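You operate a simulated robot arm through the tools that you are given. There is no shell and no other tool. Be economical: measure what you need, move in short steps, check, and stop when the job is done.

The job below is to be done with a simulated two-armed robot. You get a single attempt, and the scene is never put back.

JOB
Take the green filter and put it on the green board. Push the desk door shut. Press the next button two times. Take the teal tray from the shelf of the side bench and leave it on the blue board. Put the green tensioner on the top of the side bench away on the shelf of the side bench. Fetch the purple tensioner and set it on the orange board. Put the lime pad on the top of the side bench away on the top of the lint box. Put the purple pad on the top of the side bench away on the middle shelf of the door rack. Take the teal relay from the top of the side bench and leave it on the shelf of the side bench. Take the small green bin and leave it on the bottom shelf of the tall rack. Take the orange pad from the top of the narrow table and put it on the middle shelf of the door rack. Take the purple relay from the top of the narrow table and put it on top of the silver short bar there. Put the teal filter from the upper shelf of the narrow rack in the silver tray. Take the purple sensor and leave it on the top of the drawer table. Do these in any order. Set down upright: green filter, green tensioner, purple tensioner, teal relay, purple relay, teal filter, purple sensor.

It is judged by the outcome, as a careful person would: the job done as asked, and still so three seconds after it is handed in. It fails if anything else is knocked over, pushed out of place, dropped, spilled or broken.

ROBOT AND FRAMES
Two 7-joint arms with fingered hands on one trunk, on a base that drives. Base frame: it is fixed to the floor where the robot stands at the start and does not move with it; the origin is under the middle of the robot, x ahead of it, y to its left, z up; the surface under the hand at the start is at about z = 760. Units: mm, rad, N and s.
The left shoulder is at the start at [77, 174, 963], the right one opposite. With the tool pointing down near the work surface each hand reaches from about 340 to 760 mm from the robot's upright axis, wherever it stands, measured 20 degrees to its own side. Places, roughly: blue board (21x17x2 cm) [10300, 6700, 800]; bottom shelf of the tall rack [11700, -100, 400]; desk door [1000, 300, 400]; green board (21x17x2 cm) [700, 0, 800]; green filter (6x4x8 cm) [500, 0, 800]; green tensioner (3x4x6 cm) [11400, 4200, 800]; lime pad (9x7x5 cm) [11400, 3900, 800]; middle shelf of the door rack [9100, 700, 1200]; next button [2500, 1200, 1100]; orange board (21x17x1 cm) [9500, 6700, 800]; orange pad (9x7x5 cm) [11700, -800, 900]; purple pad (9x7x5 cm) [11500, 3900, 800]; purple relay (3x4x6 cm) [11800, -1000, 900]; purple sensor (3x4x6 cm) [300, 5200, 800]; purple tensioner (3x4x6 cm) [11400, 4300, 400]; shelf of the side bench [11600, 4100, 400]; short bar (12x4x4 cm) [11600, -1000, 900]; silver tray (26x16x5 cm) [-900, 3600, 600]; small green bin (25x15x8 cm) [11700, -400, 1700]; teal filter (6x4x8 cm) [-300, 7400, 1300]; teal relay (3x4x6 cm) [11600, 4000, 800]; teal tray (15x11x4 cm) [11500, 4100, 400]; top of the drawer table [1400, 5000, 800]; top of the lint box (20x32 cm) [2740, -6660, 620]. Payload 3.8 kg a hand.
The TCP of each hand is the grasp point between the finger pads, 26 mm short of the fingertips. In the tool frame z runs along the fingers and y along their closing line. Largest opening 132 mm; the body of the gripper starts 73 mm behind the TCP. The gripper is a hand of 3 fingers: y runs from the thumb to the fingers, the wrist lies at [0, 0, -224] in the tool frame, and closing takes about 1.5 s.
Orientation is told as [roll, pitch, yaw] about the base's x, y, z axes, in that order, counted from this pose: with the fingers straight down and closing along the base's y, the tool's x points along the base's -x, its y along +y and its z along -z.

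CONTROLS
- The arms move only by the tool step_arm. It takes "left_deltas", "right_deltas" or both (then of equal length, played together; a hand with none holds still); each is a list of rows, each an object of numbers (a shift or turn left out is 0, a gripper value left out holds the last): "dx", "dy", "dz": the shift along the tool's x, y, z in units of 40 mm (1.0 is 40 mm); "ax", "ay", "az": the turn, a rotation vector about the tool's x, y, z in units of 8 degrees (1.0 is 8 degrees); "jaw": the finger opening in mm, from 0 to 132. In form: [{"dx": .., "dy": .., "dz": .., "ax": .., "ay": .., "az": .., "jaw": ..}, ...]. A call has 1 to 20 rows; each row shifts and turns the commanded pose from where the row before left it, along the tool's axes as they then stand. A call with a number of a shift or a turn outside -1 to 1 is refused whole. Each row takes 0.2 s and may step no farther than 50 mm and 0.15 rad from the row before; otherwise, or with a gripper value out of range, the whole call is refused. A pose out of reach is approached as far as the arm can. The call stops where the force on the tool passes 40 N (or 10 N more than at its start, if that is more) or the arm is blocked; 0.2 s more then pass. The fingers move at their own pace (about 108 mm/s each) and stop on an object; they squeeze with about 31 N. The grip force told is the motor's: it shows also when the fingers shut on nothing. Time passes only in rows, and 0.2 s behind the last, so rows that do not move let the fingers close. The reply holds the time, the measured pose of the TCP, the force on the tool along the base axes, the opening and the grip force, in the units named above and with some noise, with the torque about the TCP (base axes, N m) and any sound that the robot's microphone picked up.
- Cameras (640 x 400 px; columns grow to the right, rows downward): "scene" is now at [164.2, 18.7, 889.3]; the picture's right is [0.24, -0.97, 0.00], its down [0.23, 0.05, -0.97] and it looks along [0.95, 0.23, 0.23] (base axes); focal length 220 px, centre (320, 200). "left" rides on the left gripper at [-62, 3, -92] in its tool frame; the picture's right is [-0.05, -1.00, 0.00], its down [0.83, -0.04, -0.56] and it looks along [0.55, -0.03, 0.83] (tool axes); focal length 230 px, centre (320, 200). "right" rides on the right gripper at [62, 3, -92] in its tool frame; the picture's right is [-0.05, 1.00, 0.00], its down [-0.83, -0.04, -0.56] and it looks along [-0.55, -0.03, 0.83] (tool axes); focal length 230 px, centre (320, 200). There is no depth. A picture from a camera that has moved, and an enlarged one, comes with that camera's place and axes in the base frame and with its lens.
- capture(camera): a new picture of that camera. No time passes.
- move_column(by): slides the trunk up (or, below 0, down) by that many mm; the arms and the scene camera ride with it, the base frame stays. It gives what a move gives, with no picture.
- steer(legs): drives the robot by 1 to 6 legs, each [ahead, left, turn to the left] in mm, mm and rad, along the robot's own axes; the way and the turn of a leg run together, so that a leg with both is an arc; at most 1500 mm and 3.142 rad a leg. The arms and the cameras ride along, it lands a little off, and it stops where it bumps. It gives what a move gives.
- hand_shape(shape, hand): the hand has 3 fingers and takes this shape, open, in about a second: jaw (thumb against the fingers, like two jaws); tri (thumb and two fingers); tip (a fingertip pinch); poke (one finger out to press); point (the index stretched); flat (the hand flat); cup (the hand cupped); fist (a fist). The gripper value then closes the fingers along that shape, each until it touches; the sizes above hold for jaw. It gives what a move gives, with no picture.
- head_to(pan, tilt): turns the head with the scene camera to pan (to the left, within 1.047 rad either way) and tilt (down, from -0.506 to 1.204), counted from straight ahead of the robot. It gives what a move gives.
- close_up(camera, box): a new picture of the part [left, top, right, bottom] of that camera's present view, enlarged. No time passes.
- job_done(): hands the job in; it is judged then, once.

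Work in short steps. Places have to be worked out from the pictures, the camera data and where the tool is seen: move nearer, look again, correct. Check each grasp and each placing, and mend what went wrong. You have 588 turns and 370 pictures in all, those below and enlarged ones among them. Open the grippers and draw the arms clear of the work before you hand the job in, unless the task says otherwise; then end with one line.

The tools are called after "Call:" as name(argument=value, ...) on one line, values as JSON. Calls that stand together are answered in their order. step_arm: Moves the arms, as the interface text tells. Its arguments: {"type":"object","properties":{"left_deltas":{"type":"array","items":{"type":"object","properties":{"dx":{"type":"number"},"dy":{"type":"number"},"dz":{"type":"number"},"ax":{"type":"number"},"ay":{"type":"number"},"az":{"type":"number"},"jaw":{"type":"number"}}}},"right_deltas":{"type":"array","items":{"type":"object","properties":{"dx":{"type":"number"},"dy":{"type":"number"},"dz":{"type":"number"},"ax":{"type":"number"},"ay":{"type":"number"},"az":{"type":"number"},"jaw":{"type":"number"}}}}},"required":[]} The other tools are called the same way: move_column (by) slides the trunk up or down; hand_shape (shape, hand) gives the hand a shape; steer (legs) drives the base; head_to (pan, tilt) turns the head that bears the scene camera; capture (camera) takes a picture; close_up (camera, box) takes an enlarged picture of a part of a camera's view; job_done () hands the job in.

At the start:

```text
clock: 0.0
left_ee_pos: [332.9, 286.5, 1014.1]
left_orientation: [0.0, 0.001, 0.001]
left_force: [-0.3, -0.6, 0.7]
left_ft_torque: [-0.01, -0.01, -0.01]
left_width: 131.8
left_finger_force: 0.0
left_shape: jaw
right_ee_pos: [438.6, -27.3, 971.1]
right_orientation: [0.002, -0.001, -0.002]
right_force: [-0.3, 0.5, -0.5]
right_ft_torque: [0.01, -0.04, 0.02]
right_width: 131.8
right_finger_force: 0.0
right_shape: jaw
trunk travel left (down, up): [-270.0, 212.0]
robot x, y, heading: [-1.9, 3.5, 0.006]
head pan, tilt: [0.237, -0.234]
```

scene: 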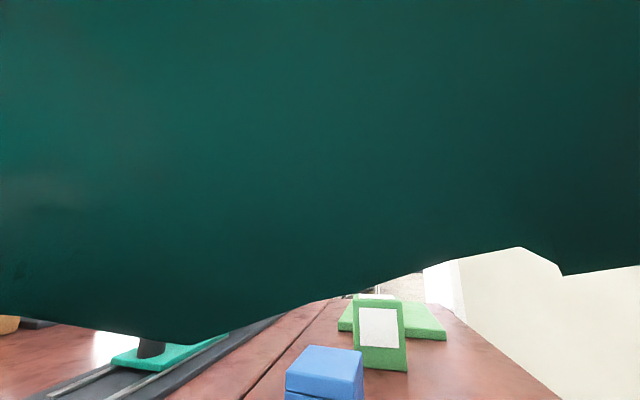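
right: 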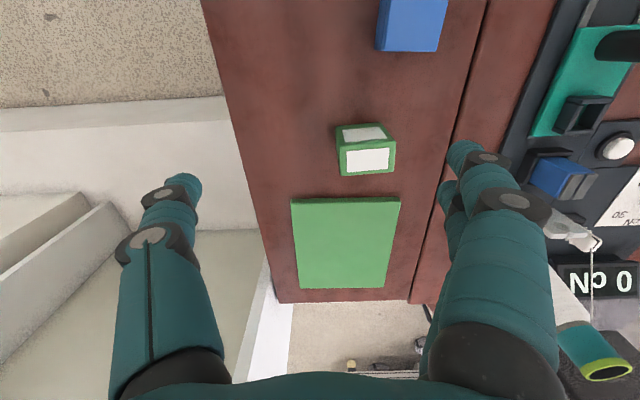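
left: 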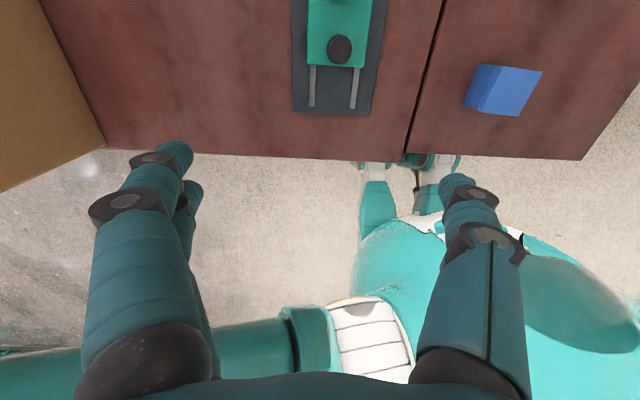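

The right-hand camera shows the green filter in front of the green board. I'll turn the head down for a general view of the desk.

Call:
head_to(pan=0.0, tilt=0.6)

Call:
capture(camera="scene")

Call:
close_up(camera="right", box=[240, 80, 480, 320])

```text
clock: 1.2
left_ee_pos: [333.2, 287.1, 1012.5]
left_orientation: [0.0, 0.0, 0.0]
left_force: [0.4, -0.5, 0.0]
left_ft_torque: [-0.02, -0.01, -0.03]
left_width: 131.9
left_finger_force: 0.1
left_shape: jaw
right_ee_pos: [437.7, -27.3, 970.9]
right_orientation: [0.0, -0.001, -0.003]
right_force: [-1.5, -0.4, -0.4]
right_ft_torque: [-0.01, -0.01, 0.02]
right_width: 131.7
right_finger_force: 0.0
right_shape: jaw
trunk travel left (down, up): [-270.0, 212.0]
robot x, y, heading: [-0.2, -0.8, 0.003]
head pan, tilt: [0.0, 0.6]
```

```text
366 pictures are left
camera scene: at [173.2, -0.6, 813.9], right [0.0, -1.0, 0.0], down [-0.56, 0.0, -0.83], along [0.83, 0.0, -0.56], focal length 220 px, centre (320, 200)
```

scene: 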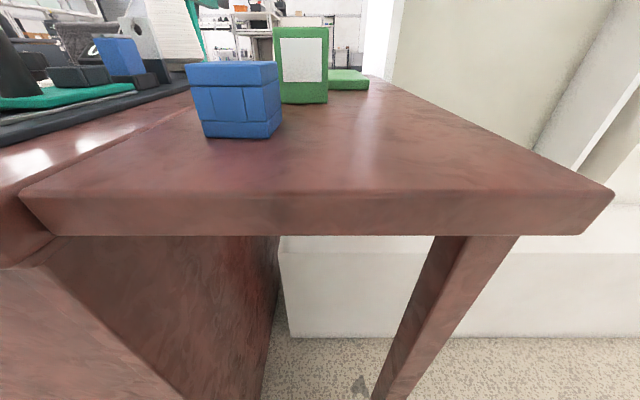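

```text
1.67 times, centred on (360, 200) of right
camera zoom: at [377.0, -24.7, 1064.1], right [0.05, 1.0, 0.0], down [0.83, -0.04, 0.56], along [0.55, -0.03, -0.83], focal length 384 px, centre (253, 200)
```

zoom: 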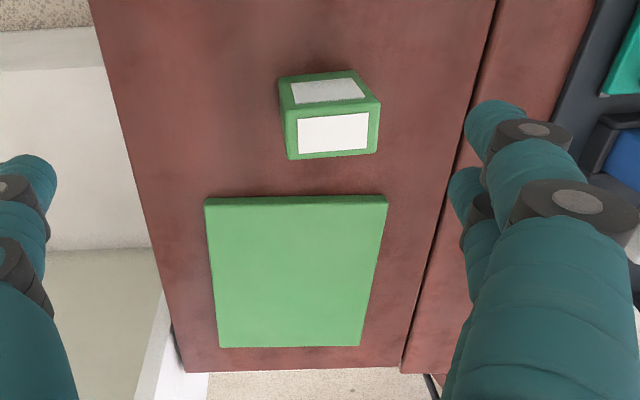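

Filter is judged at about (478, 20), top near z 840, yaw about +5°. I move the right hand over it first and look again.

Call:
step_arm(right_deltas=[{"dx": -0.5, "dy": 0.6, "az": -0.3}, {"dx": -0.5, "dy": 0.57, "az": -0.35}, {"dz": 0.8}, {"dz": 0.7}, {}])

Call:
capture(camera="right")

```text
clock: 2.4
left_ee_pos: [332.6, 286.7, 1012.6]
left_orientation: [-0.001, 0.0, -0.001]
left_force: [-0.2, 0.1, 0.4]
left_ft_torque: [0.0, 0.01, -0.02]
left_width: 131.8
left_finger_force: 0.0
left_shape: jaw
right_ee_pos: [478.5, 20.4, 911.1]
right_orientation: [0.001, -0.001, 0.089]
right_force: [-0.1, -0.9, 0.7]
right_ft_torque: [0.0, -0.01, 0.02]
right_width: 132.0
right_finger_force: 0.0
right_shape: jaw
trunk travel left (down, up): [-270.0, 212.0]
robot x, y, heading: [-0.9, 0.4, 0.002]
head pan, tilt: [0.0, 0.6]
```

```text
364 pictures are left
camera right: at [416.1, 16.3, 1004.5], right [-0.04, 1.0, 0.0], down [0.83, 0.03, 0.56], along [0.56, 0.02, -0.83], focal length 230 px, centre (320, 200)
```

right: 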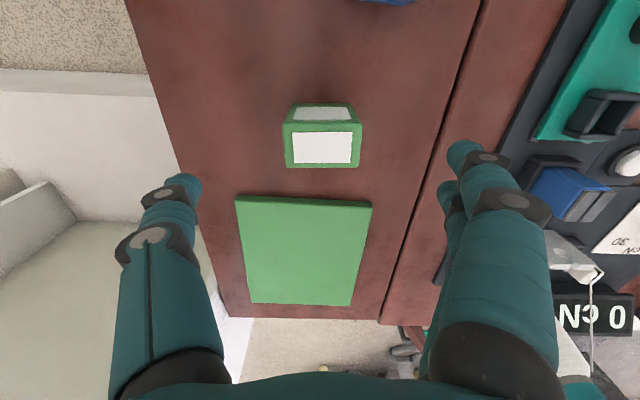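

The filter is centred and aligned under the hand. I descend to z≈815 and close.

Call:
step_arm(right_deltas=[{"dz": 0.8}, {"dz": 0.8}, {"dz": 0.8}, {"jaw": 40}, {}, {}, {}, {"jaw": 20}, {}, {}, {}])

```text
clock: 4.8
left_ee_pos: [333.1, 286.9, 1013.0]
left_orientation: [-0.001, -0.001, -0.001]
left_force: [0.2, 0.4, 0.7]
left_ft_torque: [0.01, -0.03, 0.02]
left_width: 132.0
left_finger_force: 0.0
left_shape: jaw
right_ee_pos: [477.8, 19.4, 815.1]
right_orientation: [0.002, 0.0, 0.088]
right_force: [0.1, -0.6, 0.1]
right_ft_torque: [0.01, 0.0, 0.0]
right_width: 53.4
right_finger_force: 30.8
right_shape: jaw
trunk travel left (down, up): [-270.0, 212.0]
robot x, y, heading: [0.4, -4.5, 0.003]
head pan, tilt: [0.0, 0.6]
```

Gripped (30.8 N). Lifting and carrying it over the board centre (~(665, 1)).

Call:
step_arm(right_deltas=[{"dz": -0.8}, {"dz": -0.9}, {"dx": -0.92, "dy": -0.18}, {"dx": -0.92, "dy": -0.18}, {"dx": -0.92, "dy": -0.18}, {"dx": -0.92, "dy": -0.18}, {"dx": -0.92, "dy": -0.18}, {}])

Call:
capture(camera="right")

```text
clock: 6.6
left_ee_pos: [331.9, 286.3, 1012.9]
left_orientation: [0.0, 0.001, 0.001]
left_force: [-0.1, -0.5, -0.3]
left_ft_torque: [0.01, -0.04, 0.01]
left_width: 131.6
left_finger_force: 0.1
left_shape: jaw
right_ee_pos: [662.8, -0.3, 882.4]
right_orientation: [-0.001, -0.003, 0.091]
right_force: [-0.5, -0.1, -0.4]
right_ft_torque: [0.05, 0.04, -0.03]
right_width: 53.1
right_finger_force: 30.4
right_shape: jaw
trunk travel left (down, up): [-270.0, 212.0]
robot x, y, heading: [-3.6, -1.4, -0.002]
head pan, tilt: [0.0, 0.6]
```

```text
363 pictures are left
camera right: at [601.1, -3.3, 976.7], right [-0.04, 1.0, 0.0], down [0.83, 0.03, 0.56], along [0.56, 0.02, -0.83], focal length 230 px, centre (320, 200)
```

right: 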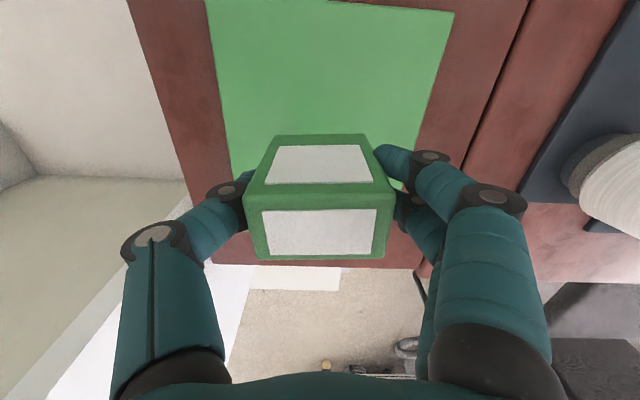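

Held upright above the board. Shift 10 mm further and lower onto it.

Call:
step_arm(right_deltas=[{"dx": -0.25, "dy": 0.05, "dz": 0.5}, {"dz": 0.4}, {"dz": 0.2}, {"dz": 0.1}, {}])

```text
clock: 7.8
left_ee_pos: [332.1, 286.5, 1013.2]
left_orientation: [-0.001, 0.001, -0.002]
left_force: [-0.6, -0.1, -0.2]
left_ft_torque: [-0.01, -0.02, -0.02]
left_width: 131.6
left_finger_force: 0.0
left_shape: jaw
right_ee_pos: [672.5, 3.7, 835.0]
right_orientation: [0.001, 0.0, 0.091]
right_force: [-0.3, 0.1, -0.5]
right_ft_torque: [0.02, 0.03, -0.03]
right_width: 53.4
right_finger_force: 30.8
right_shape: jaw
trunk travel left (down, up): [-270.0, 212.0]
robot x, y, heading: [1.3, -0.8, -0.0]
head pan, tilt: [0.0, 0.6]
```

No contact yet; I lower in small increments until force shows.

Call:
step_arm(right_deltas=[{"dz": 0.05}, {"dz": 0.05}, {}])

```text
clock: 8.6
left_ee_pos: [332.2, 286.7, 1013.9]
left_orientation: [-0.001, 0.0, 0.001]
left_force: [-0.4, -0.3, 0.0]
left_ft_torque: [-0.01, 0.0, 0.0]
left_width: 131.9
left_finger_force: 0.0
left_shape: jaw
right_ee_pos: [674.2, 2.8, 831.3]
right_orientation: [-0.001, 0.0, 0.088]
right_force: [0.1, 0.5, -0.9]
right_ft_torque: [0.0, -0.01, 0.01]
right_width: 53.4
right_finger_force: 30.8
right_shape: jaw
trunk travel left (down, up): [-270.0, 212.0]
robot x, y, heading: [-0.6, 3.8, 0.001]
head pan, tilt: [0.0, 0.6]
```

Call:
step_arm(right_deltas=[{"dz": 0.05}, {"dz": 0.05}, {"dz": 0.05}, {}])

Call:
capture(camera="scene")

```text
clock: 9.6
left_ee_pos: [331.6, 286.9, 1014.9]
left_orientation: [0.001, -0.001, -0.001]
left_force: [0.2, 0.0, 0.3]
left_ft_torque: [0.0, 0.02, 0.03]
left_width: 131.8
left_finger_force: 0.0
left_shape: jaw
right_ee_pos: [674.1, 3.1, 828.4]
right_orientation: [0.001, -0.007, 0.092]
right_force: [3.4, -1.3, 24.3]
right_ft_torque: [-0.16, -0.05, 0.0]
right_width: 53.2
right_finger_force: 31.1
right_shape: jaw
trunk travel left (down, up): [-270.0, 212.0]
robot x, y, heading: [0.1, 1.4, 0.0]
head pan, tilt: [0.0, 0.6]
```

```text
362 pictures are left
camera scene: at [172.0, -0.7, 814.3], right [0.0, -1.0, 0.0], down [-0.56, 0.0, -0.83], along [0.83, 0.0, -0.56], focal length 220 px, centre (320, 200)
```

scene: 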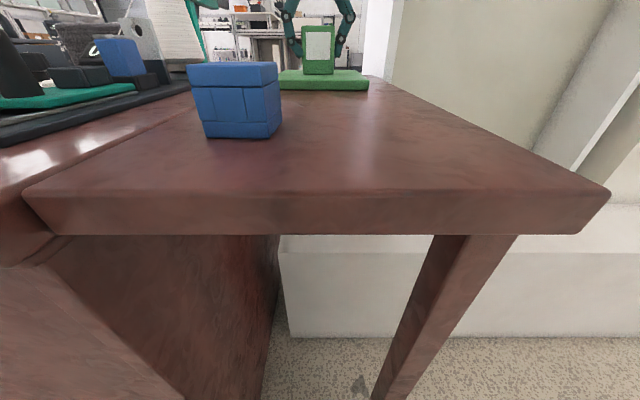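

Contact at 24 N; the filter stands on the board. I relax slightly, open, and lift away.

Call:
step_arm(right_deltas=[{"dz": -0.05}, {"jaw": 132}, {}, {}, {}, {}, {"dz": -0.7}, {"dz": -0.9}, {"dz": -1}, {"dz": -1}, {"dz": -1}, {}])

Call:
capture(camera="right")

```text
clock: 12.2
left_ee_pos: [333.9, 286.8, 1013.4]
left_orientation: [0.001, -0.001, 0.001]
left_force: [-0.1, 0.4, 0.8]
left_ft_torque: [0.0, 0.0, 0.0]
left_width: 131.9
left_finger_force: 0.0
left_shape: jaw
right_ee_pos: [643.1, -22.3, 994.9]
right_orientation: [0.0, -0.002, 0.089]
right_force: [-0.6, -0.4, -0.2]
right_ft_torque: [0.01, 0.0, -0.02]
right_width: 132.1
right_finger_force: 0.1
right_shape: jaw
right hand out of reach, approached as far as the arm can: row 8, 9, 10, 11
trunk travel left (down, up): [-270.0, 212.0]
robot x, y, heading: [-3.5, 1.1, -0.001]
head pan, tilt: [0.0, 0.6]
```

```text
361 pictures are left
camera right: at [582.7, -25.0, 1088.7], right [-0.04, 1.0, 0.0], down [0.83, 0.03, 0.56], along [0.56, 0.02, -0.83], focal length 230 px, centre (320, 200)
```

right: 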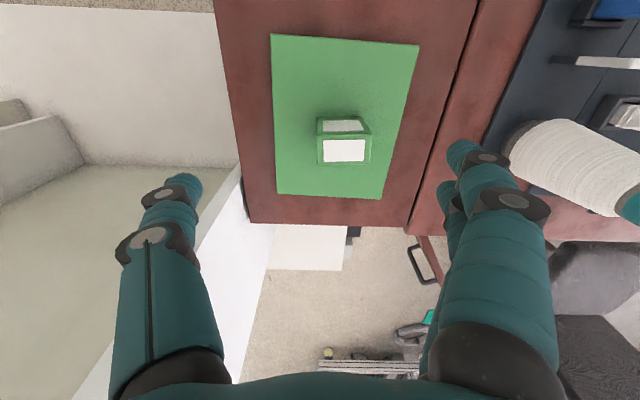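

The filter stands on the board. Next, the desk door seems to be at the far (+x) end of the desk. I draw the right arm back and look around.

Call:
step_arm(right_deltas=[{"dx": 1, "dy": -0.5}, {"dx": 1, "dy": -0.5}, {"dx": 1, "dy": -0.6}, {"dx": 1, "dy": -0.6}, {"dx": 1, "dy": -0.6}, {"dx": 1, "dy": -0.6}, {"dx": 1, "dy": -0.6}, {"dx": 0.5, "dy": -0.6}, {"dy": -0.6, "az": 0.65}, {"dy": -0.6}, {}])

Call:
head_to(pan=0.0, tilt=0.15)

Call:
capture(camera="scene")

```text
clock: 14.6
left_ee_pos: [332.5, 288.7, 1012.1]
left_orientation: [0.0, 0.0, 0.001]
left_force: [0.4, 0.4, -0.9]
left_ft_torque: [0.0, 0.03, 0.0]
left_width: 131.8
left_finger_force: 0.1
left_shape: jaw
right_ee_pos: [656.5, -191.1, 1045.7]
right_orientation: [0.0, 0.001, -0.001]
right_force: [0.3, 0.2, -0.2]
right_ft_torque: [0.01, 0.04, 0.02]
right_width: 132.2
right_finger_force: 0.0
right_shape: jaw
right hand out of reach, approached as far as the arm can: row 1, 2, 3, 4, 5, 6, 7, 8
trunk travel left (down, up): [-270.0, 212.0]
robot x, y, heading: [0.7, 2.8, 0.001]
head pan, tilt: [0.0, 0.6]
```

```text
clock: 15.5
left_ee_pos: [331.9, 287.0, 1013.8]
left_orientation: [0.001, 0.001, 0.0]
left_force: [-0.8, -0.8, -0.2]
left_ft_torque: [-0.03, 0.03, -0.02]
left_width: 131.7
left_finger_force: 0.1
left_shape: jaw
right_ee_pos: [655.6, -190.8, 1046.1]
right_orientation: [0.0, 0.0, -0.003]
right_force: [-0.2, -0.2, 0.6]
right_ft_torque: [0.01, -0.02, -0.01]
right_width: 131.7
right_finger_force: 0.0
right_shape: jaw
trunk travel left (down, up): [-270.0, 212.0]
robot x, y, heading: [0.1, 1.2, 0.004]
head pan, tilt: [0.0, 0.15]
```

```text
360 pictures are left
camera scene: at [177.6, -0.6, 855.2], right [0.0, -1.0, 0.0], down [-0.15, 0.0, -0.99], along [0.99, 0.0, -0.15], focal length 220 px, centre (320, 200)
```

scene: 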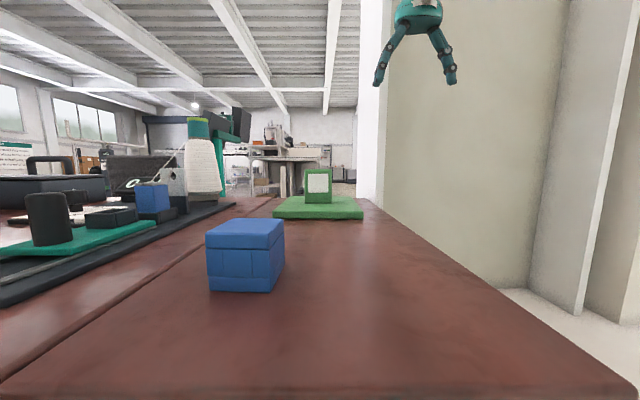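

The right arm didn't retract as told (the reach limit clamped it). I lower it a bit while pulling it back to see how it follows.

Call:
step_arm(right_deltas=[{"dx": 0.8, "dz": 0.5}, {"dx": 0.8, "dz": 0.5}, {"dx": 1}, {"dx": 1}, {"dx": 1}, {}])

```text
clock: 16.9
left_ee_pos: [332.7, 286.5, 1014.0]
left_orientation: [0.0, 0.002, 0.0]
left_force: [0.2, -0.2, 0.0]
left_ft_torque: [-0.01, -0.01, 0.01]
left_width: 132.1
left_finger_force: 0.1
left_shape: jaw
right_ee_pos: [470.1, -192.3, 1004.2]
right_orientation: [0.0, -0.002, -0.002]
right_force: [-0.7, -0.7, 0.3]
right_ft_torque: [0.01, 0.05, 0.0]
right_width: 132.0
right_finger_force: 0.1
right_shape: jaw
trunk travel left (down, up): [-270.0, 212.0]
robot x, y, heading: [-0.7, 1.0, 0.001]
head pan, tilt: [0.0, 0.15]
```

Retracted. Now I pan left to see the way round the desk.

Call:
head_to(pan=1.0, tilt=0.2)

Call:
capture(camera="scene")

Call:
capture(camera="left")

```text
clock: 18.1
left_ee_pos: [334.3, 286.3, 1012.5]
left_orientation: [-0.001, 0.0, -0.001]
left_force: [-0.5, -0.9, 0.0]
left_ft_torque: [-0.02, 0.0, -0.03]
left_width: 131.8
left_finger_force: 0.0
left_shape: jaw
right_ee_pos: [470.9, -191.9, 1005.0]
right_orientation: [0.001, -0.002, -0.003]
right_force: [-0.5, -0.7, 0.5]
right_ft_torque: [0.0, -0.02, 0.01]
right_width: 132.0
right_finger_force: 0.0
right_shape: jaw
trunk travel left (down, up): [-270.0, 212.0]
robot x, y, heading: [-0.0, 1.8, 0.002]
head pan, tilt: [1.0, 0.201]
```

```text
359 pictures are left
camera scene: at [135.2, 77.8, 850.6], right [0.84, -0.54, 0.0], down [-0.11, -0.17, -0.98], along [0.53, 0.82, -0.2], focal length 220 px, centre (320, 200)
```

scene: 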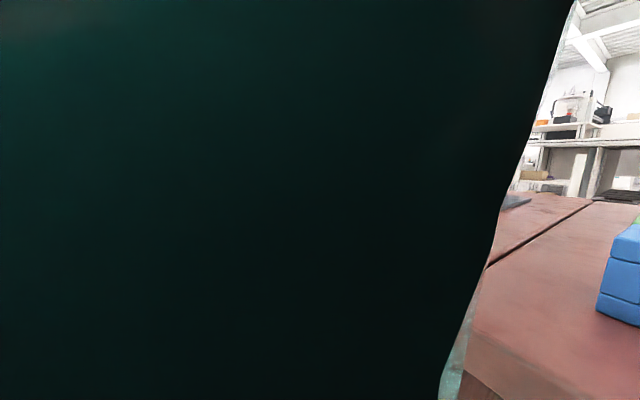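

```text
358 pictures are left
camera left: at [392.5, 290.2, 1105.6], right [0.05, -1.0, 0.0], down [-0.83, -0.04, 0.56], along [-0.55, -0.03, -0.83], focal length 230 px, centre (320, 200)
```

left: 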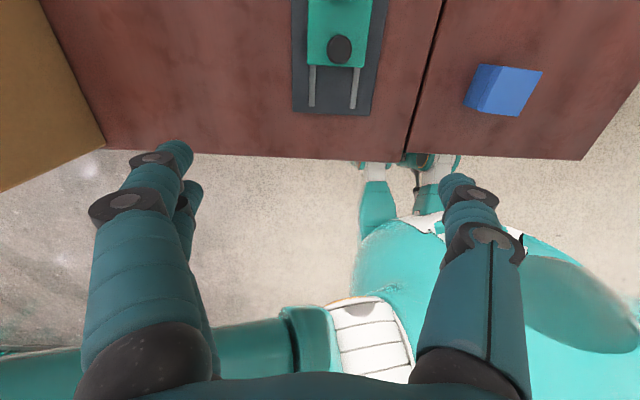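

The left upper arm blocks the pan view. I back off a little from the desk, then look around by turning the robot.

Call:
steer(legs=[[-450, 0, 0]])

Call:
steer(legs=[[0, 0, 0.8]])

Call:
head_to(pan=0, tilt=0.2)

Call:
capture(camera="scene")

```text
clock: 20.9
left_ee_pos: [-117.4, 286.6, 1013.1]
left_orientation: [0.001, 0.001, 0.0]
left_force: [-0.2, -0.1, 0.2]
left_ft_torque: [-0.02, 0.0, -0.04]
left_width: 131.7
left_finger_force: 0.1
left_shape: jaw
right_ee_pos: [20.5, -192.3, 1003.7]
right_orientation: [0.0, 0.0, -0.002]
right_force: [-1.1, 0.3, 0.1]
right_ft_torque: [-0.01, 0.0, -0.01]
right_width: 132.0
right_finger_force: 0.1
right_shape: jaw
trunk travel left (down, up): [-270.0, 212.0]
robot x, y, heading: [-451.1, -2.3, 0.002]
head pan, tilt: [1.0, 0.201]
```

```text
clock: 23.4
left_ee_pos: [-426.0, 438.3, 1012.9]
left_orientation: [0.0, -0.001, 0.806]
left_force: [0.0, 0.7, 0.0]
left_ft_torque: [-0.01, 0.0, 0.03]
left_width: 131.8
left_finger_force: 0.0
left_shape: jaw
right_ee_pos: [14.3, 205.5, 1004.3]
right_orientation: [0.0, 0.0, 0.805]
right_force: [-0.2, 0.3, 0.3]
right_ft_torque: [0.04, -0.02, -0.02]
right_width: 132.0
right_finger_force: 0.0
right_shape: jaw
trunk travel left (down, up): [-270.0, 212.0]
robot x, y, heading: [-448.0, -2.2, 0.806]
head pan, tilt: [1.0, 0.201]
```

```text
clock: 24.6
left_ee_pos: [-426.0, 437.8, 1013.0]
left_orientation: [0.0, -0.001, 0.807]
left_force: [0.6, 0.4, -0.2]
left_ft_torque: [0.01, -0.02, -0.01]
left_width: 132.0
left_finger_force: 0.0
left_shape: jaw
right_ee_pos: [14.2, 206.5, 1003.5]
right_orientation: [0.0, -0.001, 0.806]
right_force: [0.2, -0.3, 0.2]
right_ft_torque: [-0.01, -0.04, 0.03]
right_width: 131.9
right_finger_force: 0.0
right_shape: jaw
trunk travel left (down, up): [-270.0, 212.0]
robot x, y, heading: [-451.2, -0.6, 0.81]
head pan, tilt: [0.0, 0.201]
```

```text
357 pictures are left
camera scene: at [-326.4, 127.1, 850.6], right [0.72, -0.69, 0.0], down [-0.14, -0.14, -0.98], along [0.68, 0.71, -0.2], focal length 220 px, centre (320, 200)
```

scene: 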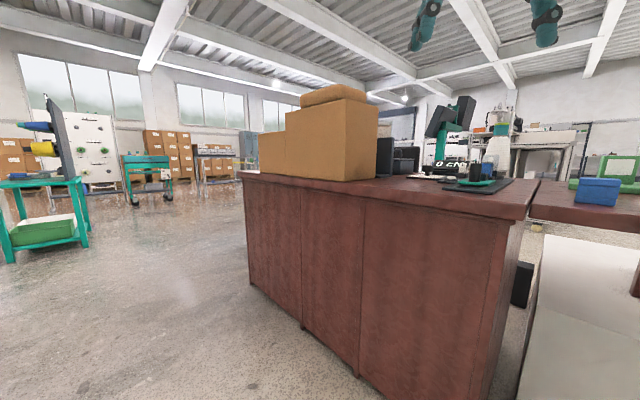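

The desk's near side is closed, its left end is at about y=1390. I drive round the left end to the rear, where the door should be.

Call:
steer(legs=[[0, 0, 0.76], [1050, 0, 0], [1050, 0, 0], [0, 0, -1.57]])

Call:
capture(camera="scene")

```text
clock: 40.9
left_ee_pos: [-76.7, 2398.7, 1013.2]
left_orientation: [0.0, 0.0, -0.004]
left_force: [0.1, 0.8, -0.5]
left_ft_torque: [0.0, 0.01, -0.06]
left_width: 132.0
left_finger_force: 0.0
left_shape: jaw
right_ee_pos: [57.8, 1920.0, 1003.3]
right_orientation: [0.001, -0.001, -0.008]
right_force: [0.8, 0.1, 0.2]
right_ft_torque: [0.02, 0.04, 0.0]
right_width: 132.2
right_finger_force: 0.0
right_shape: jaw
trunk travel left (down, up): [-270.0, 212.0]
robot x, y, heading: [-411.5, 2113.4, -0.002]
head pan, tilt: [0.0, 0.201]
```

```text
356 pictures are left
camera scene: at [-233.6, 2112.6, 850.6], right [-0.01, -1.0, 0.0], down [-0.2, 0.0, -0.98], along [0.98, -0.01, -0.2], focal length 220 px, centre (320, 200)
```

scene: 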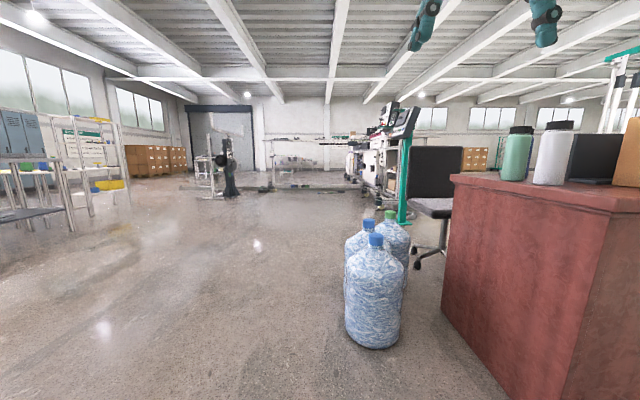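

Water bottles and a chair stand near the desk; I go wide on the left at y≈2700 and look again.

Call:
steer(legs=[[0, 550, 0], [1300, 0, 0], [0, 0, -0.9]])

Call:
capture(camera="scene")

```text
clock: 54.7
left_ee_pos: [1313.6, 2583.1, 1012.9]
left_orientation: [0.0, -0.001, -0.9]
left_force: [0.2, -0.2, -0.9]
left_ft_torque: [0.04, -0.02, 0.0]
left_width: 132.0
left_finger_force: 0.0
left_shape: jaw
right_ee_pos: [1024.1, 2178.3, 1004.4]
right_orientation: [0.001, -0.001, -0.9]
right_force: [-0.7, -0.6, -0.3]
right_ft_torque: [0.02, 0.02, -0.02]
right_width: 131.8
right_finger_force: 0.2
right_shape: jaw
trunk travel left (down, up): [-270.0, 212.0]
robot x, y, heading: [878.6, 2664.1, -0.899]
head pan, tilt: [0.0, 0.201]
```

```text
355 pictures are left
camera scene: at [993.2, 2526.3, 850.6], right [-0.78, -0.62, 0.0], down [-0.12, 0.16, -0.98], along [0.61, -0.77, -0.2], focal length 220 px, centre (320, 200)
```

scene: 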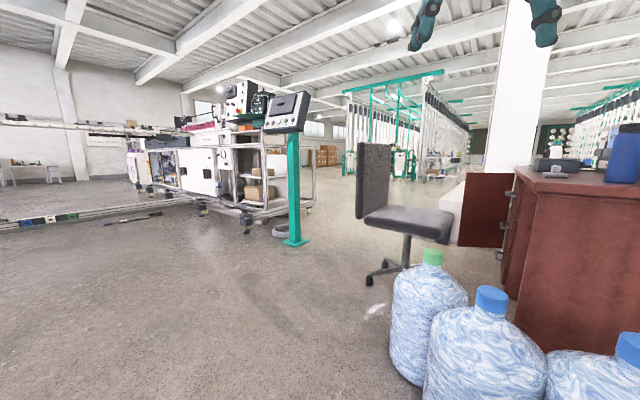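

I can see the panel on the teal post, and the open door leaf behind the chair. Enlarging both.

Call:
close_up(camera="scene", box=[350, 120, 590, 290])

Call:
close_up(camera="scene", box=[220, 70, 340, 250])

```text
2.35 times, centred on (470, 205) of scene
camera zoom: at [993.2, 2526.3, 850.6], right [-0.78, -0.62, 0.0], down [-0.12, 0.16, -0.98], along [0.61, -0.77, -0.2], focal length 519 px, centre (-33, 188)
```

zoom: 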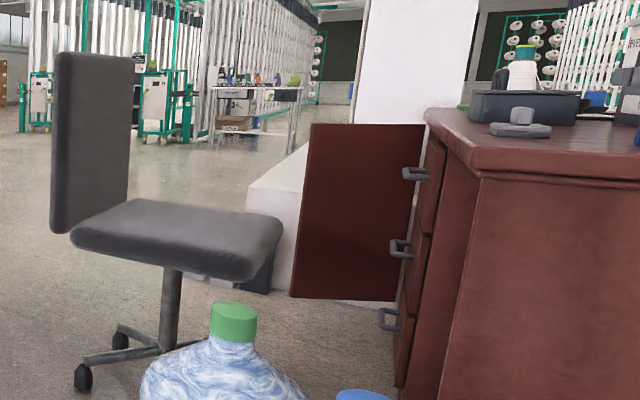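

```text
2.22 times, centred on (280, 160) of scene
camera zoom: at [993.2, 2526.3, 850.6], right [-0.78, -0.62, 0.0], down [-0.12, 0.16, -0.98], along [0.61, -0.77, -0.2], focal length 490 px, centre (409, 289)
```

zoom: 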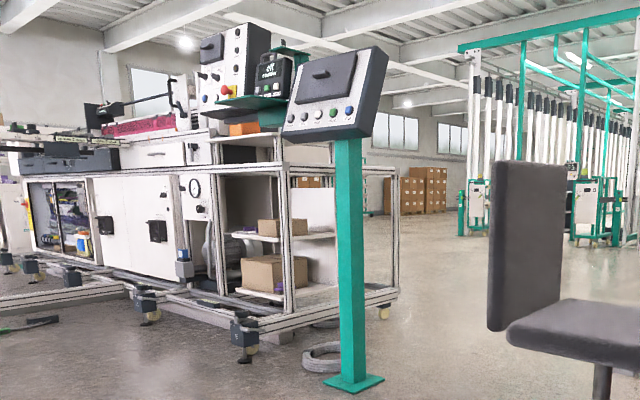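

The door leaf stands open behind the desk past the chair. I move nearer, to about (2000, 2500) facing −y, to measure the gap between chair and post.

Call:
steer(legs=[[0, 0, 0.9], [1150, 0, 0], [0, 0, -1.57]])

Call:
head_to(pan=0, tilt=0.35)

Call:
capture(camera="scene")

```text
clock: 66.6
left_ee_pos: [2306.6, 2318.3, 1013.9]
left_orientation: [0.0, -0.001, -1.585]
left_force: [0.7, 0.2, 0.2]
left_ft_torque: [0.03, 0.02, 0.0]
left_width: 132.0
left_finger_force: 0.0
left_shape: jaw
right_ee_pos: [1826.4, 2186.5, 1004.3]
right_orientation: [0.0, 0.002, -1.588]
right_force: [-0.4, 0.1, -0.5]
right_ft_torque: [-0.05, -0.01, -0.02]
right_width: 132.0
right_finger_force: 0.1
right_shape: jaw
trunk travel left (down, up): [-270.0, 212.0]
robot x, y, heading: [2023.0, 2655.0, -1.592]
head pan, tilt: [0.0, 0.201]
```

```text
clock: 67.3
left_ee_pos: [2306.5, 2317.2, 1013.9]
left_orientation: [0.0, 0.002, -1.585]
left_force: [0.0, 0.5, 0.1]
left_ft_torque: [-0.04, -0.02, 0.01]
left_width: 132.2
left_finger_force: 0.0
left_shape: jaw
right_ee_pos: [1826.5, 2185.8, 1005.3]
right_orientation: [0.001, 0.001, -1.586]
right_force: [0.9, -0.3, -0.2]
right_ft_torque: [-0.01, -0.03, -0.02]
right_width: 131.9
right_finger_force: 0.0
right_shape: jaw
trunk travel left (down, up): [-270.0, 212.0]
robot x, y, heading: [2024.0, 2652.4, -1.589]
head pan, tilt: [0.0, 0.351]
```

```text
352 pictures are left
camera scene: at [2022.7, 2476.0, 836.6], right [-1.0, 0.01, 0.0], down [0.01, 0.34, -0.94], along [-0.01, -0.94, -0.34], focal length 220 px, centre (320, 200)
```

scene: 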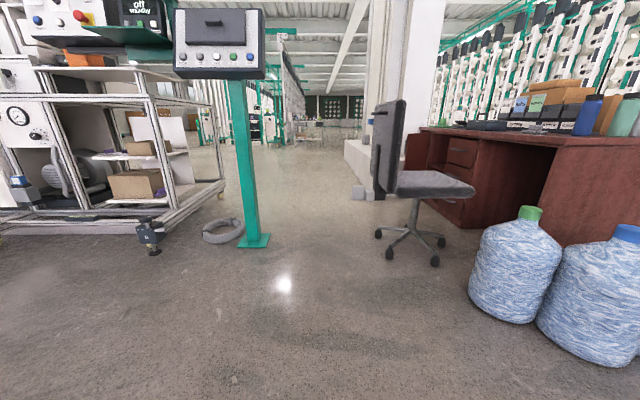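

The panel on the post faces +y (towards me). The chair/post gap is narrow and my elbows stick out, so the door will be done later from the south side. Now I go to the panel and read the buttons.

Call:
steer(legs=[[0, 470, 0.02], [600, 0, 0]])

Call:
move_column(by=200)

Call:
head_to(pan=0, tilt=0.0)

Call:
capture(camera="scene")

```text
clock: 74.9
left_ee_pos: [2776.7, 1723.6, 1012.6]
left_orientation: [-0.001, 0.001, -1.572]
left_force: [0.5, 0.3, -0.2]
left_ft_torque: [0.0, -0.01, 0.02]
left_width: 131.9
left_finger_force: 0.0
left_shape: jaw
right_ee_pos: [2298.3, 1585.8, 1004.0]
right_orientation: [0.0, 0.001, -1.569]
right_force: [-0.4, 0.3, 0.1]
right_ft_torque: [0.01, 0.03, -0.01]
right_width: 131.8
right_finger_force: 0.1
right_shape: jaw
trunk travel left (down, up): [-270.0, 212.0]
robot x, y, heading: [2491.4, 2055.9, -1.571]
head pan, tilt: [0.0, 0.351]
```

```text
clock: 77.1
left_ee_pos: [2778.8, 1722.7, 1211.2]
left_orientation: [0.0, 0.002, -1.57]
left_force: [1.2, 1.4, 1.4]
left_ft_torque: [0.02, 0.02, 0.0]
left_width: 132.1
left_finger_force: 0.0
left_shape: jaw
right_ee_pos: [2299.3, 1585.4, 1202.7]
right_orientation: [-0.002, 0.002, -1.573]
right_force: [-0.3, -0.1, -0.6]
right_ft_torque: [0.03, -0.01, 0.01]
right_width: 131.7
right_finger_force: 0.0
right_shape: jaw
trunk travel left (down, up): [-470.0, 12.0]
robot x, y, heading: [2489.8, 2058.4, -1.572]
head pan, tilt: [0.0, 0.351]
```

```text
clock: 77.9
left_ee_pos: [2777.2, 1724.3, 1212.7]
left_orientation: [0.0, 0.0, -1.571]
left_force: [-0.2, 0.2, -0.5]
left_ft_torque: [0.02, -0.04, 0.02]
left_width: 131.9
left_finger_force: 0.1
left_shape: jaw
right_ee_pos: [2300.0, 1586.8, 1205.6]
right_orientation: [-0.001, -0.002, -1.569]
right_force: [0.2, -0.6, 0.0]
right_ft_torque: [-0.02, -0.03, 0.02]
right_width: 132.0
right_finger_force: 0.1
right_shape: jaw
trunk travel left (down, up): [-470.0, 12.0]
robot x, y, heading: [2491.8, 2060.3, -1.574]
head pan, tilt: [0.0, 0.0]
```

```text
351 pictures are left
camera scene: at [2491.6, 1858.1, 1098.7], right [-1.0, 0.0, 0.0], down [0.0, 0.0, -1.0], along [0.0, -1.0, 0.0], focal length 220 px, centre (320, 200)
```

scene: 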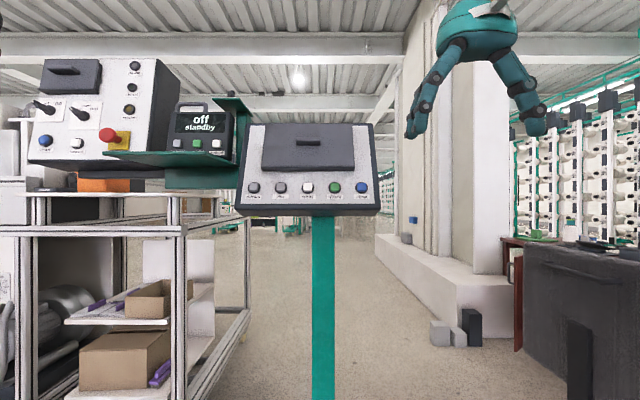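

Call:
close_up(camera="scene", box=[235, 120, 385, 215])

Call:
close_up(camera="scene", box=[155, 100, 245, 160])

```text
4.21 times, centred on (310, 168) of scene
camera zoom: at [2491.6, 1858.1, 1098.7], right [-1.0, 0.0, 0.0], down [0.0, 0.0, -1.0], along [0.0, -1.0, 0.0], focal length 928 px, centre (362, 337)
```

zoom: 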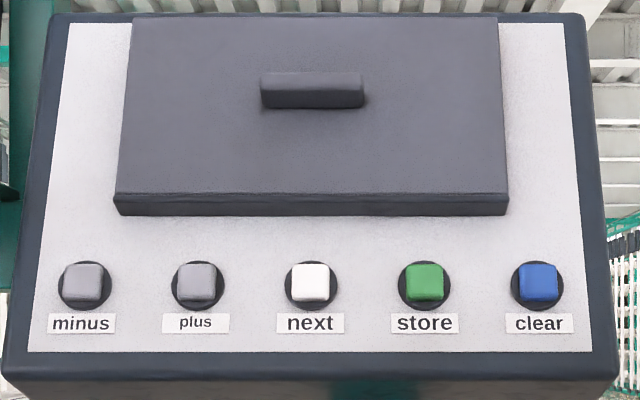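

```text
6.67 times, centred on (200, 130) of scene
camera zoom: at [2491.6, 1858.1, 1098.7], right [-1.0, 0.0, 0.0], down [0.0, 0.0, -1.0], along [0.0, -1.0, 0.0], focal length 1470 px, centre (1120, 667)
```

zoom: 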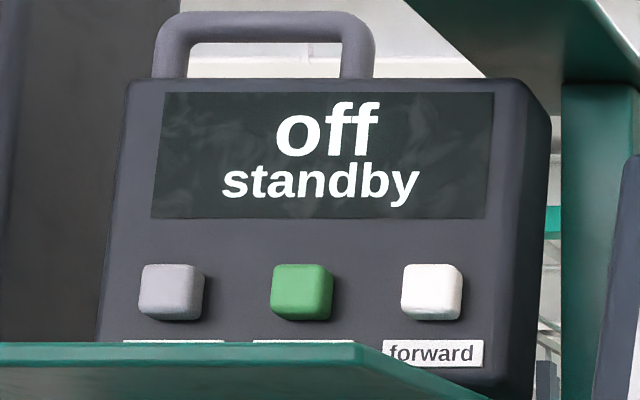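

"next" is the middle white button, at about (2528, 1200, 1137) if the told distance holds. I bring the left hand in front, turn it forward and 22° down, and set the poke shape.

Call:
step_arm(left_deltas=[{"dx": -0.7, "dy": -0.9}, {"dx": -0.7, "dy": -0.9}, {"dx": -0.7, "dy": -0.9}, {"dx": -0.7, "dy": -0.9}, {"dx": -0.7, "dy": -0.8}, {"ay": -0.94}, {"ay": -0.94}, {"ay": -0.94}, {"ay": -0.94}, {"ay": -0.94}, {"ay": -0.94}, {"ay": -0.94}, {"ay": -0.94}, {"ay": -0.94}, {}])

Call:
hand_shape(hand="left", shape="poke")

Call:
capture(camera="left")

Call:
capture(camera="scene")

```text
clock: 81.1
left_ee_pos: [2602.7, 1584.2, 1213.1]
left_orientation: [-0.001, -1.184, -1.568]
left_force: [-0.1, 0.3, 0.7]
left_ft_torque: [0.02, 0.02, 0.0]
left_width: 131.9
left_finger_force: 0.1
left_shape: jaw
right_ee_pos: [2299.0, 1586.1, 1204.5]
right_orientation: [0.0, -0.002, -1.569]
right_force: [0.2, 0.6, -0.3]
right_ft_torque: [0.01, 0.0, 0.01]
right_width: 131.8
right_finger_force: 0.0
right_shape: jaw
trunk travel left (down, up): [-470.0, 12.0]
robot x, y, heading: [2492.0, 2061.1, -1.569]
head pan, tilt: [0.0, 0.0]
```

```text
clock: 82.0
left_ee_pos: [2601.2, 1583.6, 1212.6]
left_orientation: [0.0, -1.182, -1.568]
left_force: [0.8, -0.1, 0.1]
left_ft_torque: [0.03, 0.0, -0.04]
left_width: 0.2
left_finger_force: 0.1
left_shape: poke
right_ee_pos: [2299.1, 1586.1, 1204.6]
right_orientation: [0.0, -0.001, -1.569]
right_force: [-0.5, -0.2, 0.3]
right_ft_torque: [-0.03, 0.0, 0.02]
right_width: 131.7
right_finger_force: 0.0
right_shape: jaw
trunk travel left (down, up): [-470.0, 12.0]
robot x, y, heading: [2489.4, 2058.6, -1.573]
head pan, tilt: [0.0, 0.0]
```

```text
348 pictures are left
camera left: at [2603.1, 1646.0, 1305.6], right [-1.0, -0.02, 0.05], down [-0.04, 0.83, -0.56], along [-0.03, -0.56, -0.83], focal length 230 px, centre (320, 200)
```

left: 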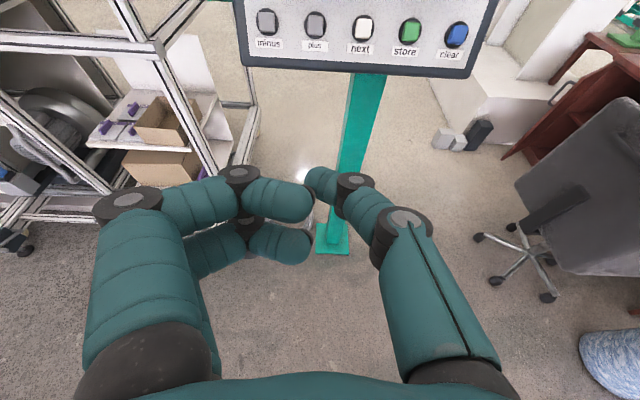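

```text
347 pictures are left
camera scene: at [2491.6, 1858.1, 1098.7], right [-1.0, 0.0, 0.0], down [0.0, 0.0, -1.0], along [0.0, -1.0, 0.0], focal length 220 px, centre (320, 200)
```

scene: 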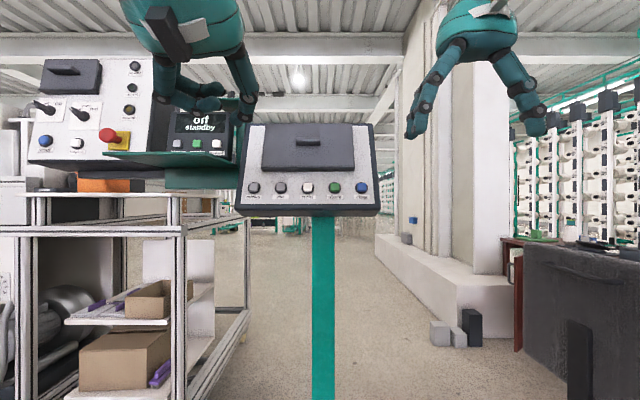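

I look closer at the hand's shape to find which finger is the pressing one.

Call:
close_up(camera="scene", box=[110, 0, 290, 130])

Call:
close_up(camera="left", box=[160, 100, 480, 300])

```text
3.08 times, centred on (200, 65) of scene
camera zoom: at [2491.6, 1858.1, 1098.7], right [-1.0, 0.0, 0.0], down [0.0, 0.0, -1.0], along [0.0, -1.0, 0.0], focal length 678 px, centre (689, 615)
```

zoom: 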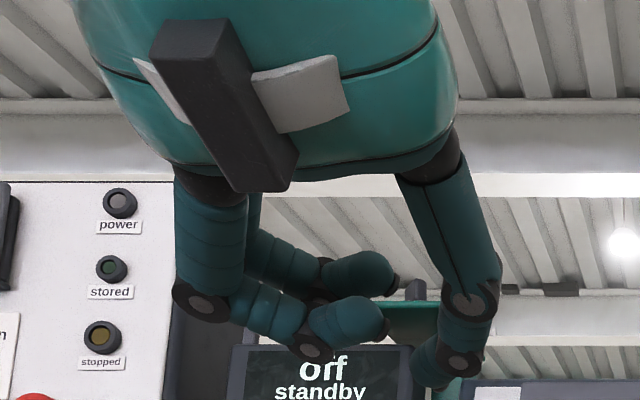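

```text
2.00 times, centred on (320, 200) of left
camera zoom: at [2603.1, 1646.0, 1305.6], right [-1.0, -0.02, 0.05], down [-0.04, 0.83, -0.56], along [-0.03, -0.56, -0.83], focal length 460 px, centre (320, 200)
```

zoom: 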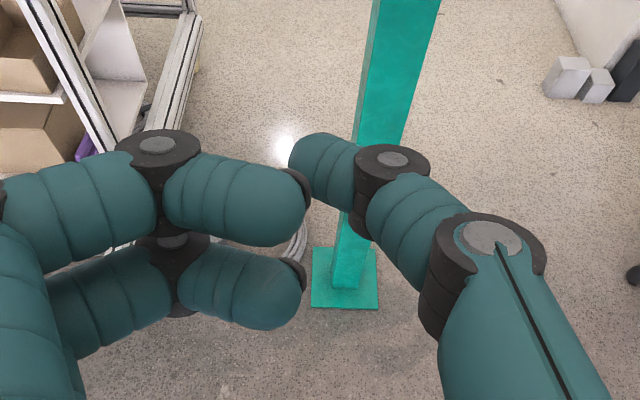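

The thumb tip is the outermost, about 31 mm past the TCP on the axis. Triangulated "next" button: (2530, 1170, 1141). Moving to about 50 mm in front of it along its normal.

Call:
step_arm(left_deltas=[{"dx": -0.25, "dy": -0.192, "dz": 0.915}, {"dx": -0.25, "dy": -0.192, "dz": 0.915}, {"dx": -0.25, "dy": -0.192, "dz": 0.915}, {"dx": -0.25, "dy": -0.192, "dz": 0.915}, {"dx": -0.25, "dy": -0.192, "dz": 0.915}, {"dx": -0.25, "dy": -0.192, "dz": 0.915}, {"dx": -0.25, "dy": -0.192, "dz": 0.915}, {"dx": -0.25, "dy": -0.192, "dz": 0.915}, {"dx": -0.25, "dy": -0.192, "dz": 0.915}, {}])

Call:
capture(camera="left")

Call:
close_up(camera="scene", box=[235, 100, 395, 220])

```text
clock: 84.2
left_ee_pos: [2532.4, 1246.4, 1170.4]
left_orientation: [-0.001, -1.181, -1.571]
left_force: [0.3, -0.2, -0.3]
left_ft_torque: [0.0, 0.0, 0.01]
left_width: 0.1
left_finger_force: 0.0
left_shape: poke
right_ee_pos: [2299.5, 1586.4, 1204.1]
right_orientation: [0.0, -0.002, -1.571]
right_force: [0.8, -0.4, 0.7]
right_ft_torque: [0.02, 0.02, 0.03]
right_width: 131.9
right_finger_force: 0.0
right_shape: jaw
trunk travel left (down, up): [-470.0, 12.0]
robot x, y, heading: [2491.4, 2055.1, -1.572]
head pan, tilt: [0.0, 0.0]
```

```text
344 pictures are left
camera left: at [2534.1, 1308.7, 1261.7], right [-1.0, -0.02, 0.05], down [-0.04, 0.83, -0.56], along [-0.03, -0.56, -0.83], focal length 230 px, centre (320, 200)
```

left: 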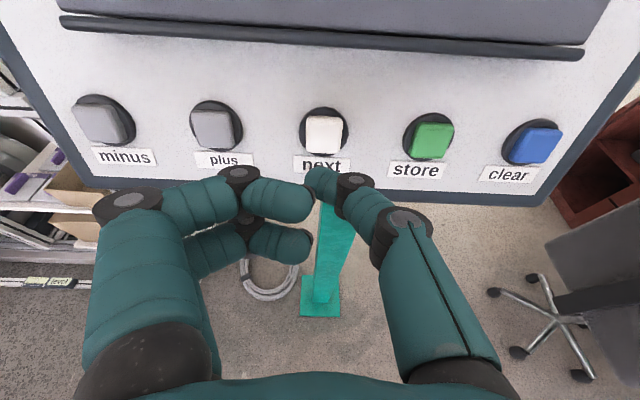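

```text
3.33 times, centred on (315, 160) of scene
camera zoom: at [2492.3, 1858.3, 1098.8], right [-1.0, 0.0, 0.0], down [0.0, 0.0, -1.0], along [0.0, -1.0, 0.0], focal length 735 px, centre (337, 333)
```

zoom: 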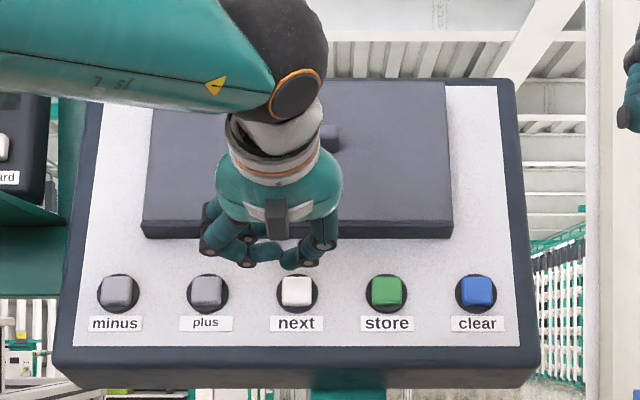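

Aligned (only ~4 mm off axis); about 60 mm to contact. I advance 52 mm, then in 4 mm steps.

Call:
step_arm(left_deltas=[{"dz": 0.65, "dx": -0.1}, {"dz": 0.65}, {"dz": 0.1}, {"dz": 0.1}, {"dz": 0.1}, {}])

Call:
capture(camera="left")

```text
clock: 85.6
left_ee_pos: [2546.2, 1219.7, 1147.8]
left_orientation: [0.002, -1.182, -1.57]
left_force: [0.3, -0.3, 0.0]
left_ft_torque: [-0.01, 0.0, 0.01]
left_width: 0.0
left_finger_force: 0.0
left_shape: poke
left hand out of reach, approached as far as the arm can: row 1, 2, 3, 4, 5
right_ee_pos: [2299.7, 1585.6, 1203.9]
right_orientation: [-0.001, 0.0, -1.57]
right_force: [0.5, 0.5, 0.7]
right_ft_torque: [-0.03, 0.03, -0.01]
right_width: 131.7
right_finger_force: 0.0
right_shape: jaw
trunk travel left (down, up): [-470.0, 12.0]
robot x, y, heading: [2491.2, 2054.4, -1.571]
head pan, tilt: [0.0, 0.0]
```

```text
342 pictures are left
camera left: at [2546.7, 1281.5, 1238.4], right [-1.0, -0.02, 0.05], down [-0.04, 0.83, -0.56], along [-0.03, -0.56, -0.83], focal length 230 px, centre (320, 200)
```

left: 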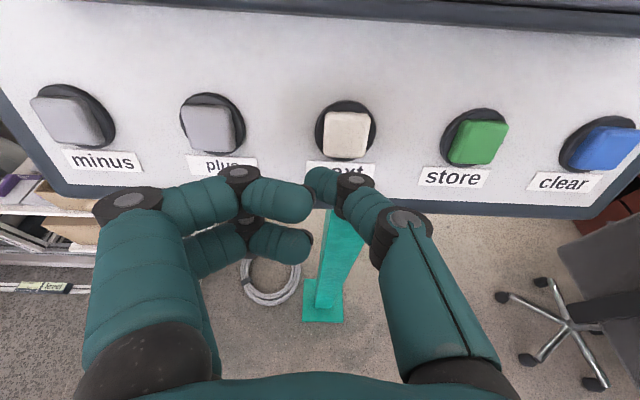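

Out of arm's reach. I pull the hand back 160 mm, drive 150 mm nearer, and re-measure.

Call:
step_arm(left_deltas=[{"dz": -1, "dy": -0.1}, {"dz": -1, "dy": -0.1}, {"dz": -1, "dy": -0.15}, {"dz": -1}, {}])

Call:
steer(legs=[[130, 0, 0]])

Call:
capture(camera="left")

Call:
close_up(camera="scene", box=[235, 100, 395, 220])

```text
clock: 86.8
left_ee_pos: [2531.3, 1366.6, 1207.5]
left_orientation: [-0.002, -1.181, -1.566]
left_force: [0.3, 0.8, -0.6]
left_ft_torque: [-0.02, -0.03, -0.01]
left_width: 0.1
left_finger_force: 0.1
left_shape: poke
right_ee_pos: [2300.3, 1584.8, 1204.0]
right_orientation: [-0.001, 0.001, -1.572]
right_force: [0.0, -0.7, -1.3]
right_ft_torque: [0.02, -0.01, -0.01]
right_width: 132.1
right_finger_force: 0.0
right_shape: jaw
trunk travel left (down, up): [-470.0, 12.0]
robot x, y, heading: [2494.4, 2058.5, -1.569]
head pan, tilt: [0.0, 0.0]
```

```text
clock: 88.1
left_ee_pos: [2533.2, 1237.8, 1209.3]
left_orientation: [0.0, -1.182, -1.568]
left_force: [-0.8, 0.1, 0.4]
left_ft_torque: [-0.01, 0.01, -0.03]
left_width: 0.0
left_finger_force: 0.0
left_shape: poke
right_ee_pos: [2300.4, 1457.0, 1203.9]
right_orientation: [-0.002, -0.002, -1.569]
right_force: [0.8, 0.9, -0.4]
right_ft_torque: [0.02, 0.04, -0.03]
right_width: 131.8
right_finger_force: 0.0
right_shape: jaw
trunk travel left (down, up): [-470.0, 12.0]
robot x, y, heading: [2489.4, 1930.6, -1.567]
head pan, tilt: [0.0, 0.0]
```

```text
341 pictures are left
camera left: at [2534.2, 1300.0, 1300.7], right [-1.0, -0.02, 0.05], down [-0.05, 0.83, -0.56], along [-0.03, -0.56, -0.83], focal length 230 px, centre (320, 200)
```

left: 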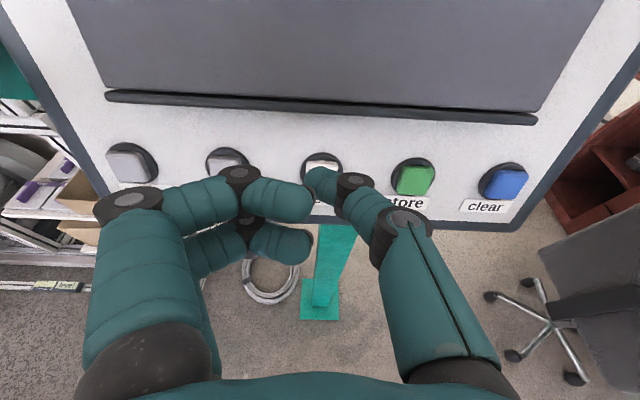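

```text
3.33 times, centred on (315, 160) of scene
camera zoom: at [2492.4, 1728.5, 1099.0], right [-1.0, 0.0, 0.0], down [0.0, 0.0, -1.0], along [0.0, -1.0, 0.0], focal length 735 px, centre (337, 333)
```

zoom: 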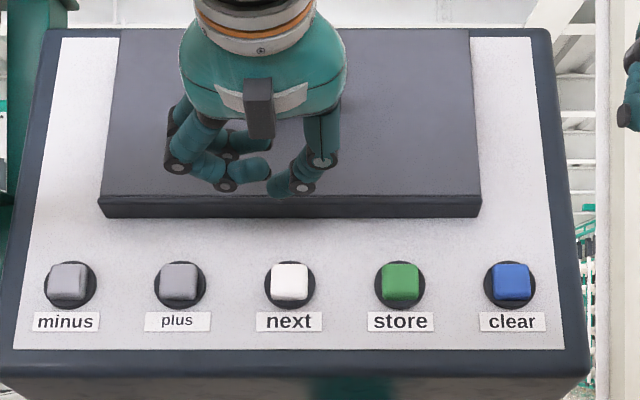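

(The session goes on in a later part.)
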